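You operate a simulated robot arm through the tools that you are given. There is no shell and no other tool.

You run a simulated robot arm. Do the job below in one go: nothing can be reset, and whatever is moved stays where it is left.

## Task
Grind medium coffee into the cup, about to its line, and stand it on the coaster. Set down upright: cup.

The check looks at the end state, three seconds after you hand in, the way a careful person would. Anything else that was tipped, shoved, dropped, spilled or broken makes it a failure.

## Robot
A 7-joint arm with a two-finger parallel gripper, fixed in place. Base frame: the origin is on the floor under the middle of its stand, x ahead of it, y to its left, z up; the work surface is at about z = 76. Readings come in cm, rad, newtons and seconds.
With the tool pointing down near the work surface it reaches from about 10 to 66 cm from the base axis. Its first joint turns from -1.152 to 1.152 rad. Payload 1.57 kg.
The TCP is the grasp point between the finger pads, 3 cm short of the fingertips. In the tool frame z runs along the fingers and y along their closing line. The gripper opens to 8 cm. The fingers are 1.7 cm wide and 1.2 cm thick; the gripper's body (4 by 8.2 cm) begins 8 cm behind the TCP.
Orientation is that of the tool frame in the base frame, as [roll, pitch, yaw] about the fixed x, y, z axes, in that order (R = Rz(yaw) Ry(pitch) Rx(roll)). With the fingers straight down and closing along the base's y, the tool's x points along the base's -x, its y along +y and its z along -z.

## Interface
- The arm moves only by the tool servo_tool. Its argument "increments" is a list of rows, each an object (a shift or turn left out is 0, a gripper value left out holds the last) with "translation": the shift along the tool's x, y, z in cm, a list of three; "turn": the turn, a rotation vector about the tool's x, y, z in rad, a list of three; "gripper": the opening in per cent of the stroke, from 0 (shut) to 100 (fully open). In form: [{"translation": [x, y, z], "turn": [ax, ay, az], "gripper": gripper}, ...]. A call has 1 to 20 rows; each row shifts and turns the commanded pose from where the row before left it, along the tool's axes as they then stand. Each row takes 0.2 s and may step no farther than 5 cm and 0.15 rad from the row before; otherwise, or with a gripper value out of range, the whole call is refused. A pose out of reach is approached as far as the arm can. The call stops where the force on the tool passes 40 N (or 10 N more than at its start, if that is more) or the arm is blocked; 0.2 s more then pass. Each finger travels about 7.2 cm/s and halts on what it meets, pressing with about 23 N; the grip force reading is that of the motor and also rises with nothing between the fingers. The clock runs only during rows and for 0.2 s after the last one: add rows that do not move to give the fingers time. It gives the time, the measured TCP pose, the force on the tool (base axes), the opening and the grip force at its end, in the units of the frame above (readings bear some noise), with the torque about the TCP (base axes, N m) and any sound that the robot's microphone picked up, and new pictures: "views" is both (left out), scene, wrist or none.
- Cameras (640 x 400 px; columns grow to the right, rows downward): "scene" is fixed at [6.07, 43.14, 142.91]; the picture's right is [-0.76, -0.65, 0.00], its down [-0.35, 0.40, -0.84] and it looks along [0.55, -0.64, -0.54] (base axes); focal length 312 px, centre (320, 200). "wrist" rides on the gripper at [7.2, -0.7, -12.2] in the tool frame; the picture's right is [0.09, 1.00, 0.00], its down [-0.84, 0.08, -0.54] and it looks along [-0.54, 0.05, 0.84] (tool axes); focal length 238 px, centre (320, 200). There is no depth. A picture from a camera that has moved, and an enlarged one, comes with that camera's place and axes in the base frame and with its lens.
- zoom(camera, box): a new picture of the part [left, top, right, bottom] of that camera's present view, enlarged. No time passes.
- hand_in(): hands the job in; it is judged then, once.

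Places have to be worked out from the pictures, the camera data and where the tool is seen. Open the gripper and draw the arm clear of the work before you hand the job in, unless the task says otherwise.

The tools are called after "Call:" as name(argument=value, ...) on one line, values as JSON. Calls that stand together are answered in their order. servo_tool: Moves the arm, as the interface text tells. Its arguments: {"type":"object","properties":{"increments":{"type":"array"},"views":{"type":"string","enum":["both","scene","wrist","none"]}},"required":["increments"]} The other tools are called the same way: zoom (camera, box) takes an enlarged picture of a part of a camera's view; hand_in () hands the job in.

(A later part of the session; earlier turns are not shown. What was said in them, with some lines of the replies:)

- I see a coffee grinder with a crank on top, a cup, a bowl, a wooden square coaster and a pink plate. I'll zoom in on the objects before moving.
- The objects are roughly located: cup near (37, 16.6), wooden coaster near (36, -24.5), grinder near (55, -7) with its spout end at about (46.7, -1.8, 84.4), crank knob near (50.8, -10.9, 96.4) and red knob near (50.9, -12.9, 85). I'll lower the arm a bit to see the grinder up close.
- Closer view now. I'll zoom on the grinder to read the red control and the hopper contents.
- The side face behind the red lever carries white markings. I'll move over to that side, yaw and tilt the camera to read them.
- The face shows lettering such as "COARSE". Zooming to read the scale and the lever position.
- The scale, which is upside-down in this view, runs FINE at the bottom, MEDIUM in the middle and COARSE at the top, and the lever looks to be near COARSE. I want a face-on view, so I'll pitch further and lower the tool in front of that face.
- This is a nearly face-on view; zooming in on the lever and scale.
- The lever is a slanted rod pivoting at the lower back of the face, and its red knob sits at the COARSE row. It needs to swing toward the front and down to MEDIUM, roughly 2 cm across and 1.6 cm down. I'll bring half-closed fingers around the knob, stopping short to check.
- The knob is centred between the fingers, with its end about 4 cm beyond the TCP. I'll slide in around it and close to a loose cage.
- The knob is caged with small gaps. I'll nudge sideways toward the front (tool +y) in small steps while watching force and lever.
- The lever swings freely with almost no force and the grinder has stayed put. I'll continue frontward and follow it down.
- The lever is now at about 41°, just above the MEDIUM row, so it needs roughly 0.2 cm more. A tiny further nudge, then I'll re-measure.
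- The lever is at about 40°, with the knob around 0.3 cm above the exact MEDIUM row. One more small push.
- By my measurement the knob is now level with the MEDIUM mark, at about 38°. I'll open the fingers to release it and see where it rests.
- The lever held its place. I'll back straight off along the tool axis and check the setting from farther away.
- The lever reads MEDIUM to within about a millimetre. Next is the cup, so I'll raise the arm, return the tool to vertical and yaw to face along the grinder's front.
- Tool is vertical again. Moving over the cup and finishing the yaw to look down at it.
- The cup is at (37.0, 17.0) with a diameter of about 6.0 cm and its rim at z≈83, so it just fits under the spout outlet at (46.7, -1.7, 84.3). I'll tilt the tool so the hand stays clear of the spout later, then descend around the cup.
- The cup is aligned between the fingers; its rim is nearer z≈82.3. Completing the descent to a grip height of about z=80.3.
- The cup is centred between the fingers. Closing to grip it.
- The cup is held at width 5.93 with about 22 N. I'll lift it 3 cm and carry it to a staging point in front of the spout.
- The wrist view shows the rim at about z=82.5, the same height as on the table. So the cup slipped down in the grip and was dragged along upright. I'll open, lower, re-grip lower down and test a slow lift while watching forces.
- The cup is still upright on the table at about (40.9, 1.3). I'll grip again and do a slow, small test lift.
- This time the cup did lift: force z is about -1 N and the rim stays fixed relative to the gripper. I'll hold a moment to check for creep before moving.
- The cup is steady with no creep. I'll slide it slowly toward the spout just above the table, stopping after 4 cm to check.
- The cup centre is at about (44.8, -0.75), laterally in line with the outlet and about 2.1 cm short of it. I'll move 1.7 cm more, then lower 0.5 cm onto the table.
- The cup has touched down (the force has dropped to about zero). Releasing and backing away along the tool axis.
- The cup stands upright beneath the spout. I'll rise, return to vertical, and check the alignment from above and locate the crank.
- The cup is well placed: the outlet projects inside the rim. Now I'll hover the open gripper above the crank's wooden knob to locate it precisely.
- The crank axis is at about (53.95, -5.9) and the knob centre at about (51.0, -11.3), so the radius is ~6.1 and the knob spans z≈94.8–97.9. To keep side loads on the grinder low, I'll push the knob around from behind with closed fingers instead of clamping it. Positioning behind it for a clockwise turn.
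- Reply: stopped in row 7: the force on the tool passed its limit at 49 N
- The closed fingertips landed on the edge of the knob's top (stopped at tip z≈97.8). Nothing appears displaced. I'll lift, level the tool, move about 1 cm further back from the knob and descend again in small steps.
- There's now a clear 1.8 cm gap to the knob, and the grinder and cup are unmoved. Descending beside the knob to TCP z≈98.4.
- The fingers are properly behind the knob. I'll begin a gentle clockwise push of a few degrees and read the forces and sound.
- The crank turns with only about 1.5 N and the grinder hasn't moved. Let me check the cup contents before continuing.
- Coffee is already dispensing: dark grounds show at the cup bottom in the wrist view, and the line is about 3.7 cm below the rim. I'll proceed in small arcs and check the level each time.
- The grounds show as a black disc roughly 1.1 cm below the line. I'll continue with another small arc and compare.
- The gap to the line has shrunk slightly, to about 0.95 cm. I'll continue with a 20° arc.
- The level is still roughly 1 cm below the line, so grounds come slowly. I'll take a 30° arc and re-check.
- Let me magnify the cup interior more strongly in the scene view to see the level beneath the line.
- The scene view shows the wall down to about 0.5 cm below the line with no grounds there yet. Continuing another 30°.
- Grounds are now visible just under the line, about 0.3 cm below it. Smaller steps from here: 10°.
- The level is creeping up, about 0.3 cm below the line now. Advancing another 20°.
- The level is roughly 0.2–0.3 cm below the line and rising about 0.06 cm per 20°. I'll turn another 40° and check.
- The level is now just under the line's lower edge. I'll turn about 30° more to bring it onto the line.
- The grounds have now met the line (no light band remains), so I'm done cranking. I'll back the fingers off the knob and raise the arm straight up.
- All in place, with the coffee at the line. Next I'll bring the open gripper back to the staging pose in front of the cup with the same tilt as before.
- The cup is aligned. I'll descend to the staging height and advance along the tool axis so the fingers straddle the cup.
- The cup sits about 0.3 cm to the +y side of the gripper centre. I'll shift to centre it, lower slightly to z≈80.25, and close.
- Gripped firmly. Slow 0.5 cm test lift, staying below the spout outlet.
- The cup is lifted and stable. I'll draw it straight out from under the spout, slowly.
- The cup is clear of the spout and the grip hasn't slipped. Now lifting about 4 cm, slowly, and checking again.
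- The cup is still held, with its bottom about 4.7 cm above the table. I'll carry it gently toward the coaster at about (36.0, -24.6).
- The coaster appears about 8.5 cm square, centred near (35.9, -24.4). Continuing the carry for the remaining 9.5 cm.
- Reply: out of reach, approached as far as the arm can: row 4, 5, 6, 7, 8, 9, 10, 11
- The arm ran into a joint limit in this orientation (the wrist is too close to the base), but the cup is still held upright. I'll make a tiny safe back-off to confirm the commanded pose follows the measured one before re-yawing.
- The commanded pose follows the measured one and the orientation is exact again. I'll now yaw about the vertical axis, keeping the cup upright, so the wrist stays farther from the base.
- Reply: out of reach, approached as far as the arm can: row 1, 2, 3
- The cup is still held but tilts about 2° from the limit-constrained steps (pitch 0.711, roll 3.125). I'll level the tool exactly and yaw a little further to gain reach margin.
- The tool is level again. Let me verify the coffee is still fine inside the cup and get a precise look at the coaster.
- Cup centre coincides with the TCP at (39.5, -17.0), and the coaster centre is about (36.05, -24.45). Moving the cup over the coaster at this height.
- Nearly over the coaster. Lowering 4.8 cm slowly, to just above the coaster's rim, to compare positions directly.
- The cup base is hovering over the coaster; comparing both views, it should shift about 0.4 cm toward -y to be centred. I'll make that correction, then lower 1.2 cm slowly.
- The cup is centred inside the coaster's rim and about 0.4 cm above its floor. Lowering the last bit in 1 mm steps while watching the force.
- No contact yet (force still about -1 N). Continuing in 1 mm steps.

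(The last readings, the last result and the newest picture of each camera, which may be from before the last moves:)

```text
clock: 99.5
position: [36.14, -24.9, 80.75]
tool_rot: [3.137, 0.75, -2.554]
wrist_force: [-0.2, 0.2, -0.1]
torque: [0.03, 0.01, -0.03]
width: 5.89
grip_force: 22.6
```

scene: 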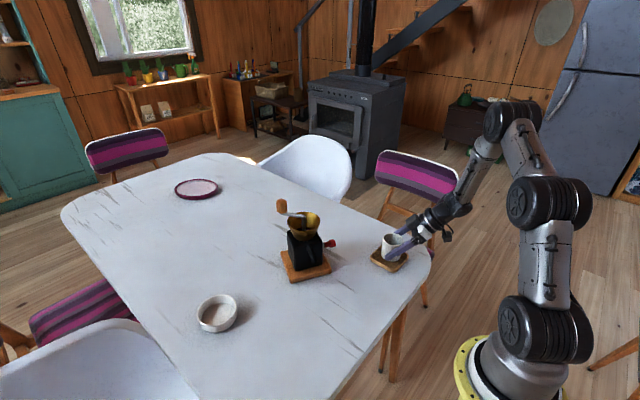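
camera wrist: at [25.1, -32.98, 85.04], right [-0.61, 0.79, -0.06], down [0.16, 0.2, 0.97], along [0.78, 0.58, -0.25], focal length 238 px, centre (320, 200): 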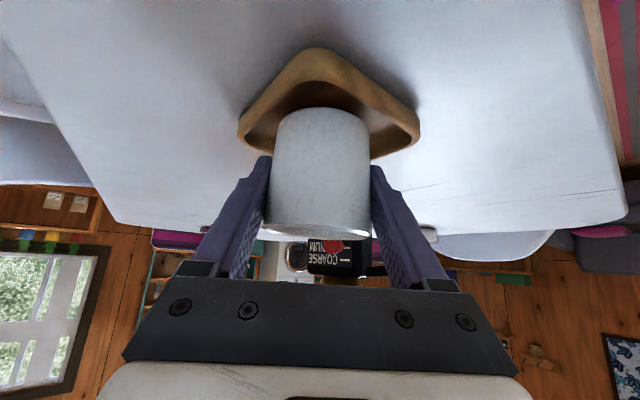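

The downward load has vanished, which suggests first contact. One more 1 mm step to confirm.

Call:
servo_tool(increments=[{"translation": [0.068, 0, 0.073]}, {}], views="wrist")

Call:
zoom(camera="scene", box=[360, 225, 420, 275])

Call:
zoom(camera="wrist", box=[180, 40, 460, 260])

```text
clock: 100.1
position: [36.11, -24.82, 80.83]
tool_rot: [3.141, 0.752, -2.551]
wrist_force: [-0.9, 0.6, 2.1]
torque: [-0.06, -0.04, 0.01]
width: 5.88
grip_force: 23.0
camera wrist: at [25.07, -32.98, 84.68], right [-0.61, 0.79, -0.06], down [0.16, 0.2, 0.97], along [0.78, 0.58, -0.25], focal length 238 px, centre (320, 200)
```

wrist: 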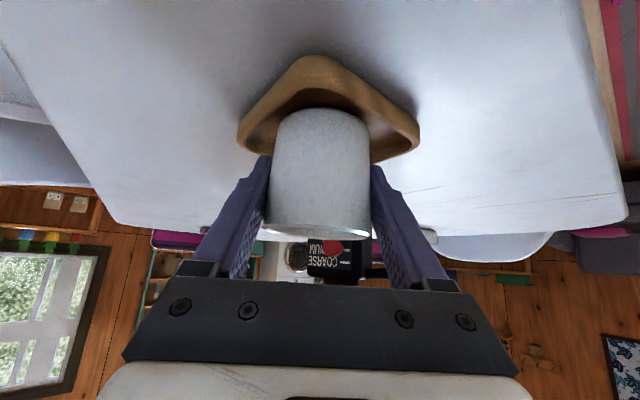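

```text
8.00 times, centred on (390, 250) of scene
camera zoom: at [6.06, 43.14, 142.91], right [-0.76, -0.65, 0.0], down [-0.35, 0.4, -0.84], along [0.55, -0.64, -0.54], focal length 2500 px, centre (-240, -200)
```

zoom: 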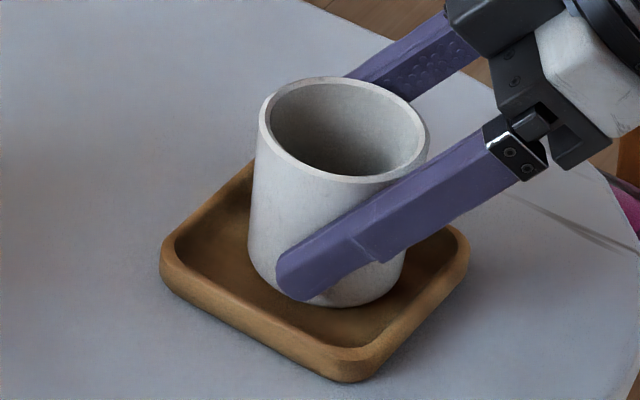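

```text
1.82 times, centred on (320, 150) of wrist
camera zoom: at [25.07, -32.98, 84.68], right [-0.61, 0.79, -0.06], down [0.16, 0.2, 0.97], along [0.78, 0.58, -0.25], focal length 433 px, centre (320, 291)
```

zoom: 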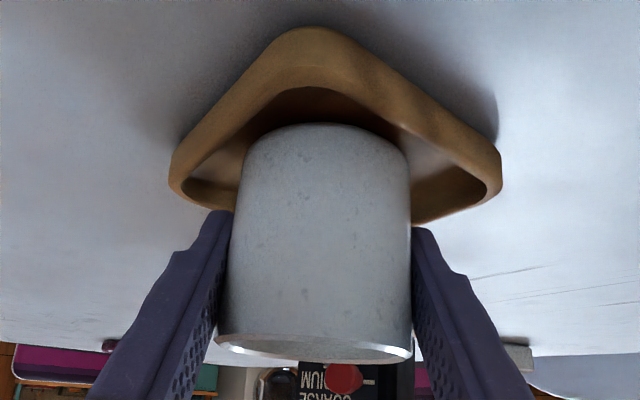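

Contact is confirmed (+2 N upward), so the cup is standing on the coaster. Opening the gripper gently.

Call:
servo_tool(increments=[{"gripper": 78}, {}, {"gripper": 88}, {"gripper": 100}, {}, {}], views="wrist")

Call:
zoom(camera="scene", box=[360, 225, 420, 275])

Call:
zoom(camera="wrist", box=[180, 40, 460, 260])

```text
clock: 101.5
position: [36.15, -24.81, 80.75]
tool_rot: [3.139, 0.751, -2.554]
wrist_force: [0.5, -0.2, -0.2]
torque: [-0.01, 0.02, -0.01]
width: 7.96
grip_force: 0.0
camera wrist: at [25.06, -32.98, 84.66], right [-0.61, 0.79, -0.06], down [0.16, 0.2, 0.97], along [0.78, 0.58, -0.25], focal length 238 px, centre (320, 200)
```

wrist: 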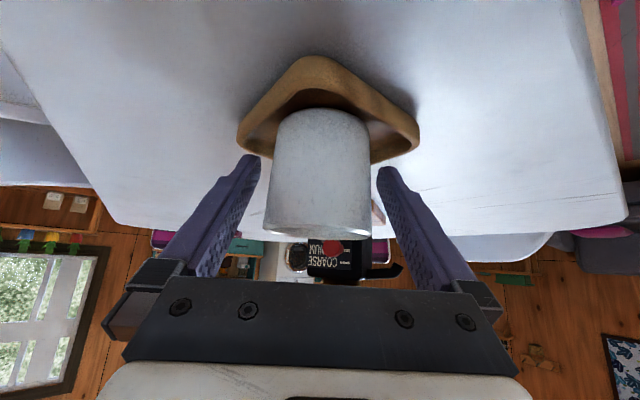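

```text
8.00 times, centred on (390, 250) of scene
camera zoom: at [6.07, 43.14, 142.91], right [-0.76, -0.65, 0.0], down [-0.35, 0.4, -0.84], along [0.55, -0.64, -0.54], focal length 2500 px, centre (-240, -200)
```

zoom: 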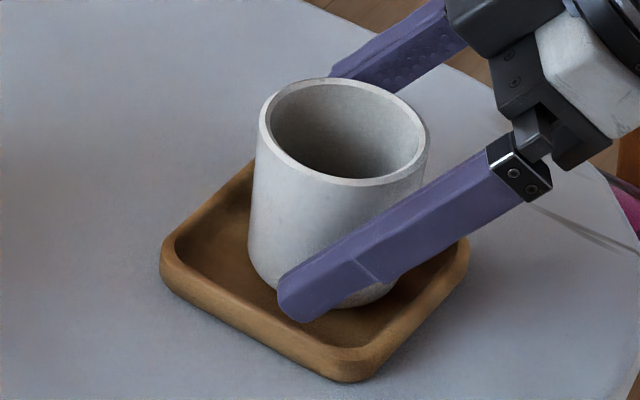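

```text
1.82 times, centred on (320, 150) of wrist
camera zoom: at [25.06, -32.98, 84.66], right [-0.61, 0.79, -0.06], down [0.16, 0.2, 0.97], along [0.78, 0.58, -0.25], focal length 433 px, centre (320, 291)
```

zoom: 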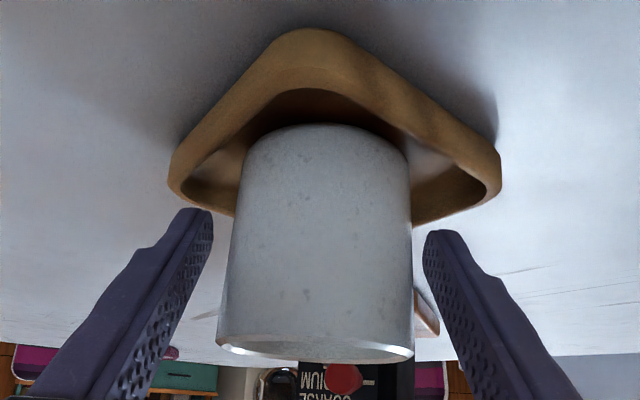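

The cup is released and upright on the coaster. I'll raise the open gripper straight up, the same vertical path I came down.

Call:
servo_tool(increments=[{"translation": [-0.341, 0, -0.366]}, {"translation": [-0.682, 0, -0.732]}, {"translation": [-0.682, 0, -0.732]}, {"translation": [-0.682, 0, -0.732]}, {"translation": [-0.682, 0, -0.732]}, {"translation": [-0.682, 0, -0.732]}, {"translation": [-1.364, 0, -1.464]}, {"translation": [-1.364, 0, -1.464]}, {}])

Call:
zoom(camera="scene", box=[350, 215, 430, 280])

Call:
zoom(camera="wrist", box=[180, 0, 460, 200])

```text
clock: 103.5
position: [36.13, -24.9, 90.22]
tool_rot: [3.139, 0.751, -2.555]
wrist_force: [-0.2, 0.4, 0.0]
torque: [0.02, 0.02, -0.01]
width: 7.98
grip_force: 0.1
camera wrist: at [25.04, -32.97, 94.17], right [-0.61, 0.79, -0.06], down [0.16, 0.2, 0.97], along [0.78, 0.58, -0.25], focal length 238 px, centre (320, 200)
```

scene: 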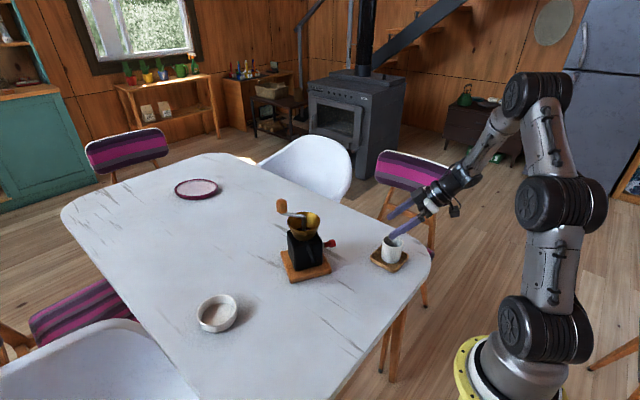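
wrist: 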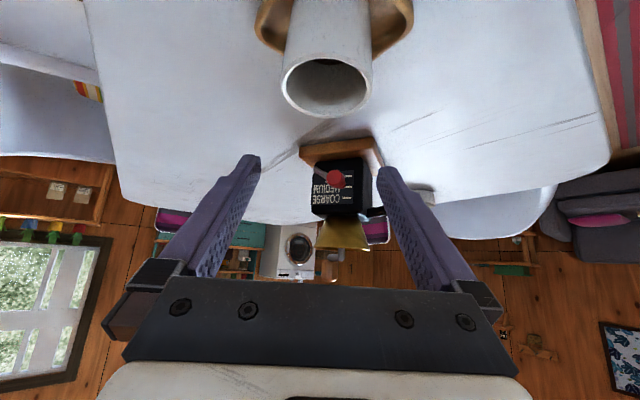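

```text
6.15 times, centred on (390, 248) of scene
camera zoom: at [6.07, 43.14, 142.91], right [-0.76, -0.65, 0.0], down [-0.35, 0.4, -0.84], along [0.55, -0.64, -0.54], focal length 1923 px, centre (-111, -92)
```

zoom: 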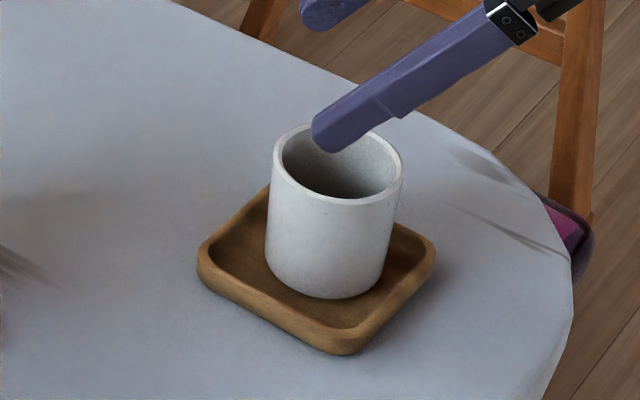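

```text
2.00 times, centred on (320, 100) of wrist
camera zoom: at [25.04, -32.97, 94.17], right [-0.61, 0.79, -0.06], down [0.16, 0.2, 0.97], along [0.78, 0.58, -0.25], focal length 477 px, centre (320, 400)
```

zoom: 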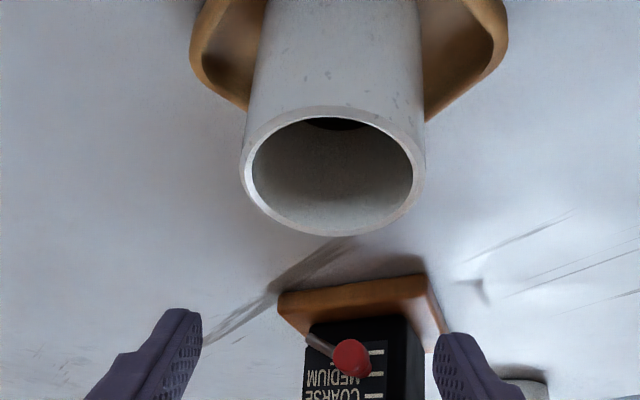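

The cup stands centred on the coaster, coffee is visible inside, and the lever is still at MEDIUM. I'll raise further and level the tool to inspect from above.

Call:
servo_tool(increments=[{"translation": [-2.73, 0, -2.93]}, {"translation": [-2.73, 0, -2.93]}, {"translation": [-2.73, 0, -2.93]}, {"turn": [0, 0.15, 0]}, {"turn": [0, 0.15, 0]}, {"turn": [0, 0.15, 0]}, {"turn": [0, 0.15, 0]}, {"turn": [0, 0.15, 0]}, {}])

Call:
zoom(camera="wrist", box=[240, 60, 400, 180])

Call:
zoom(camera="scene", box=[260, 180, 430, 300])

```text
clock: 105.5
position: [36.11, -25.06, 102.32]
tool_rot: [3.14, 0.245, -2.555]
wrist_force: [-0.8, 0.8, -0.2]
torque: [-0.01, -0.01, 0.0]
width: 7.99
grip_force: 0.1
out of reach, approached as far as the arm can: row 7, 8
camera wrist: at [28.08, -31.1, 112.22], right [-0.63, 0.78, -0.02], down [0.52, 0.44, 0.73], along [0.58, 0.45, -0.68], focal length 238 px, centre (320, 200)
```

scene: 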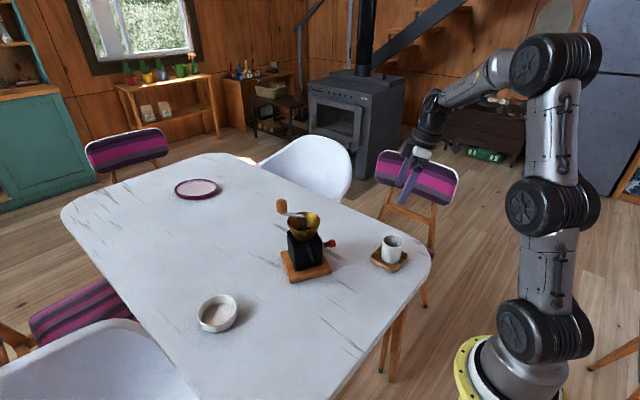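
wrist: 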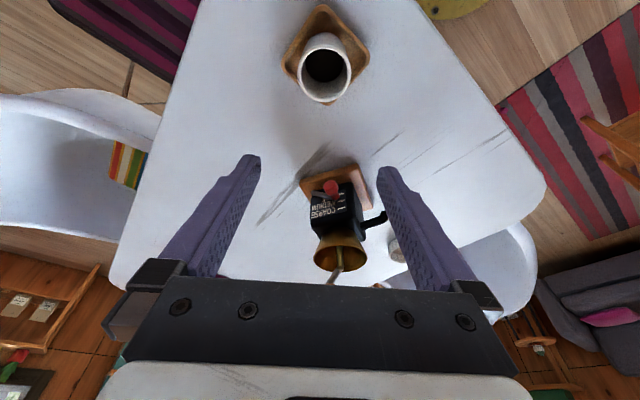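

```text
3.33 times, centred on (320, 120) of wrist
camera zoom: at [28.08, -31.1, 112.22], right [-0.63, 0.78, -0.02], down [0.52, 0.44, 0.73], along [0.58, 0.45, -0.68], focal length 794 px, centre (320, 467)
```

zoom: 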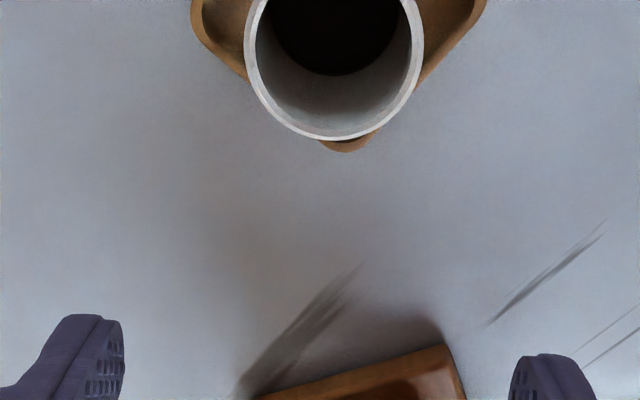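

```text
3.33 times, centred on (345, 240) of scene
camera zoom: at [6.07, 43.14, 142.91], right [-0.76, -0.65, 0.0], down [-0.35, 0.4, -0.84], along [0.55, -0.64, -0.54], focal length 1042 px, centre (237, 67)
```

zoom: 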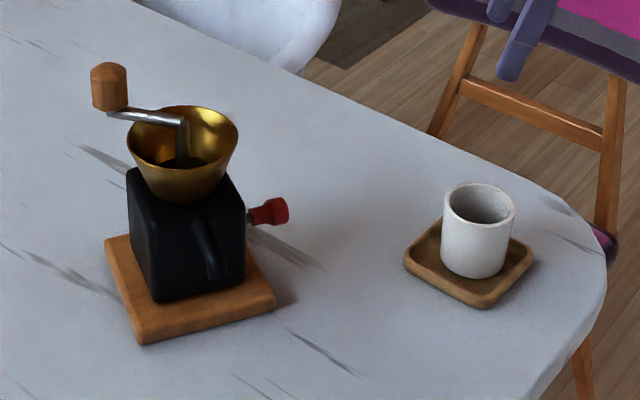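

Everything looks tidy. A last close look at the cup interior for the coffee level against its line, and at the table for any spill.

Call:
zoom(camera="wrist", box=[275, 0, 380, 110])

Call:
zoom(camera="scene", box=[275, 240, 340, 300])

Call:
zoom(camera="wrist", box=[290, 150, 400, 280])

```text
3.64 times, centred on (328, 55) of wrist
camera zoom: at [28.08, -31.1, 112.22], right [-0.63, 0.78, -0.02], down [0.52, 0.44, 0.73], along [0.58, 0.45, -0.68], focal length 867 px, centre (293, 727)
```

zoom: 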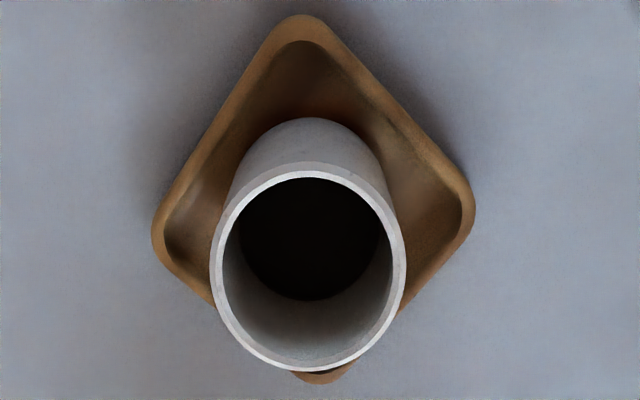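

```text
6.67 times, centred on (308, 270) of scene
camera zoom: at [6.07, 43.14, 142.91], right [-0.76, -0.65, 0.0], down [-0.35, 0.4, -0.84], along [0.55, -0.64, -0.54], focal length 2083 px, centre (403, -267)
```

zoom: 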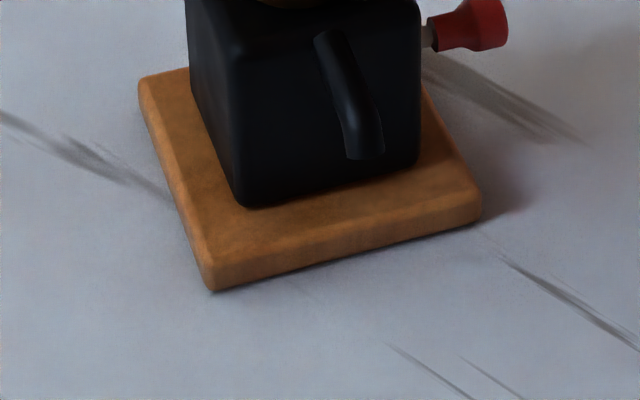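

```text
3.08 times, centred on (345, 215) of wrist
camera zoom: at [28.08, -31.1, 112.22], right [-0.63, 0.78, -0.02], down [0.52, 0.44, 0.73], along [0.58, 0.45, -0.68], focal length 733 px, centre (243, 154)
```

zoom: 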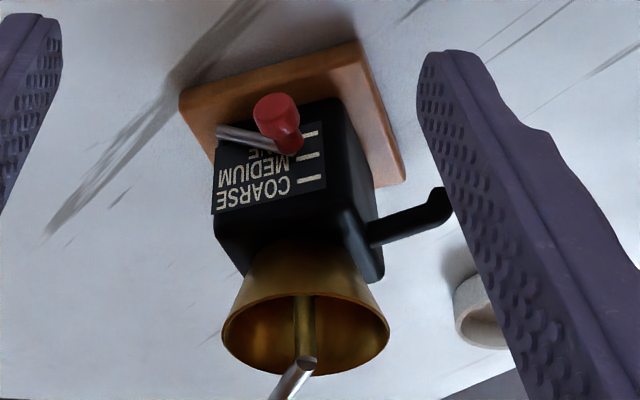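

The coffee sits at its line, nothing is spilled, the grinder hasn't moved and the lever is at MEDIUM. I'll draw the open gripper further up and clear of the work.

Call:
servo_tool(increments=[{"translation": [-0.9, 0, -3.6]}, {"translation": [-0.9, 0, -3.6]}, {"translation": [-0.9, 0, -3.6]}, {"translation": [-0.9, 0, -3.6]}, {}, {}])

Call:
zoom(camera="scene", box=[260, 180, 430, 300])

```text
clock: 106.9
position: [35.38, -24.57, 114.9]
tool_rot: [3.132, 0.282, -2.553]
wrist_force: [-0.8, -0.5, -0.2]
torque: [-0.03, 0.02, 0.01]
width: 7.99
grip_force: 0.0
out of reach, approached as far as the arm can: row 1, 2, 3, 4
camera wrist: at [27.11, -31.04, 124.43], right [-0.63, 0.78, -0.02], down [0.5, 0.42, 0.75], along [0.59, 0.47, -0.66], focal length 238 px, centre (320, 200)
```

scene: 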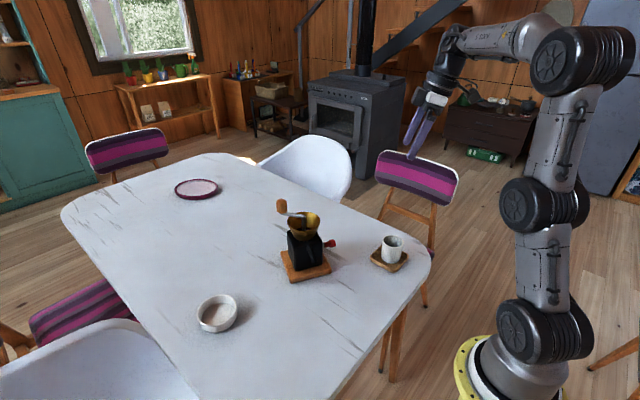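
wrist: 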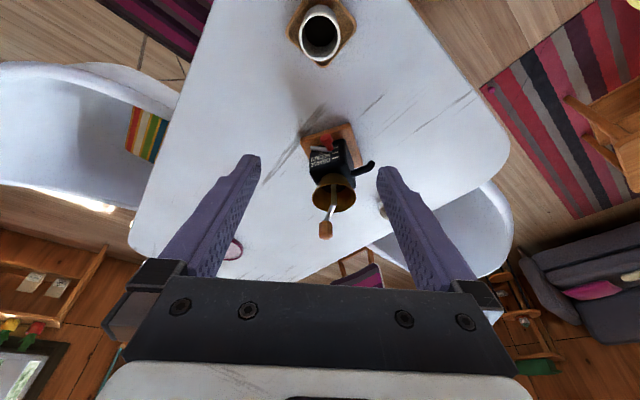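

```text
3.33 times, centred on (345, 240) of scene
camera zoom: at [6.07, 43.14, 142.91], right [-0.76, -0.65, 0.0], down [-0.35, 0.4, -0.84], along [0.55, -0.64, -0.54], focal length 1042 px, centre (237, 67)
```

zoom: 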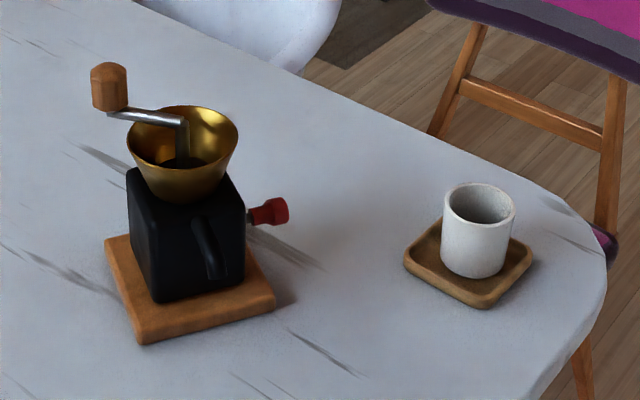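

The gripper is open and well above the work. The cup stands upright and centred on the coaster, with medium-ground coffee at its line, and nothing else has been disturbed. Handing in.

Call:
hand_in()

```text
The job is handed in.
```

I set the grinder lever to MEDIUM, ground coffee into the cup until it reached the line, and stood the cup upright on the wooden coaster. The job is handed in; I haven't seen the result of the check.

- **Grind setting:** the lever started at COARSE. I moved it until the red knob sat level with the MEDIUM mark, to within about a millimetre.
- **Coffee level:** I turned the crank clockwise in small steps, checking the cup each time. I stopped when no gap showed between the coffee and the line.
- **Cup slip:** on the first lift, while the cup was still empty, it slid down in the grip. It was dragged a short way along the table but stayed upright. I regripped lower and moved slowly from then on.
- **Knob contact:** while lining up with the crank, the closed fingers pressed down on the knob's top edge and tripped the force stop at 49 N. The crank turned very slightly; the grinder itself did not move.
- **Slight tilt:** while carrying the full cup, the arm reached a limit of its range and the cup leaned about 2°. I levelled it before setting it down, and nothing spilled.

In the last pictures the cup is centred on the coaster with no grounds on the table. The grinder and bowl are where they started, and the crank is left where I stopped turning it. The gripper is open and well above the table.
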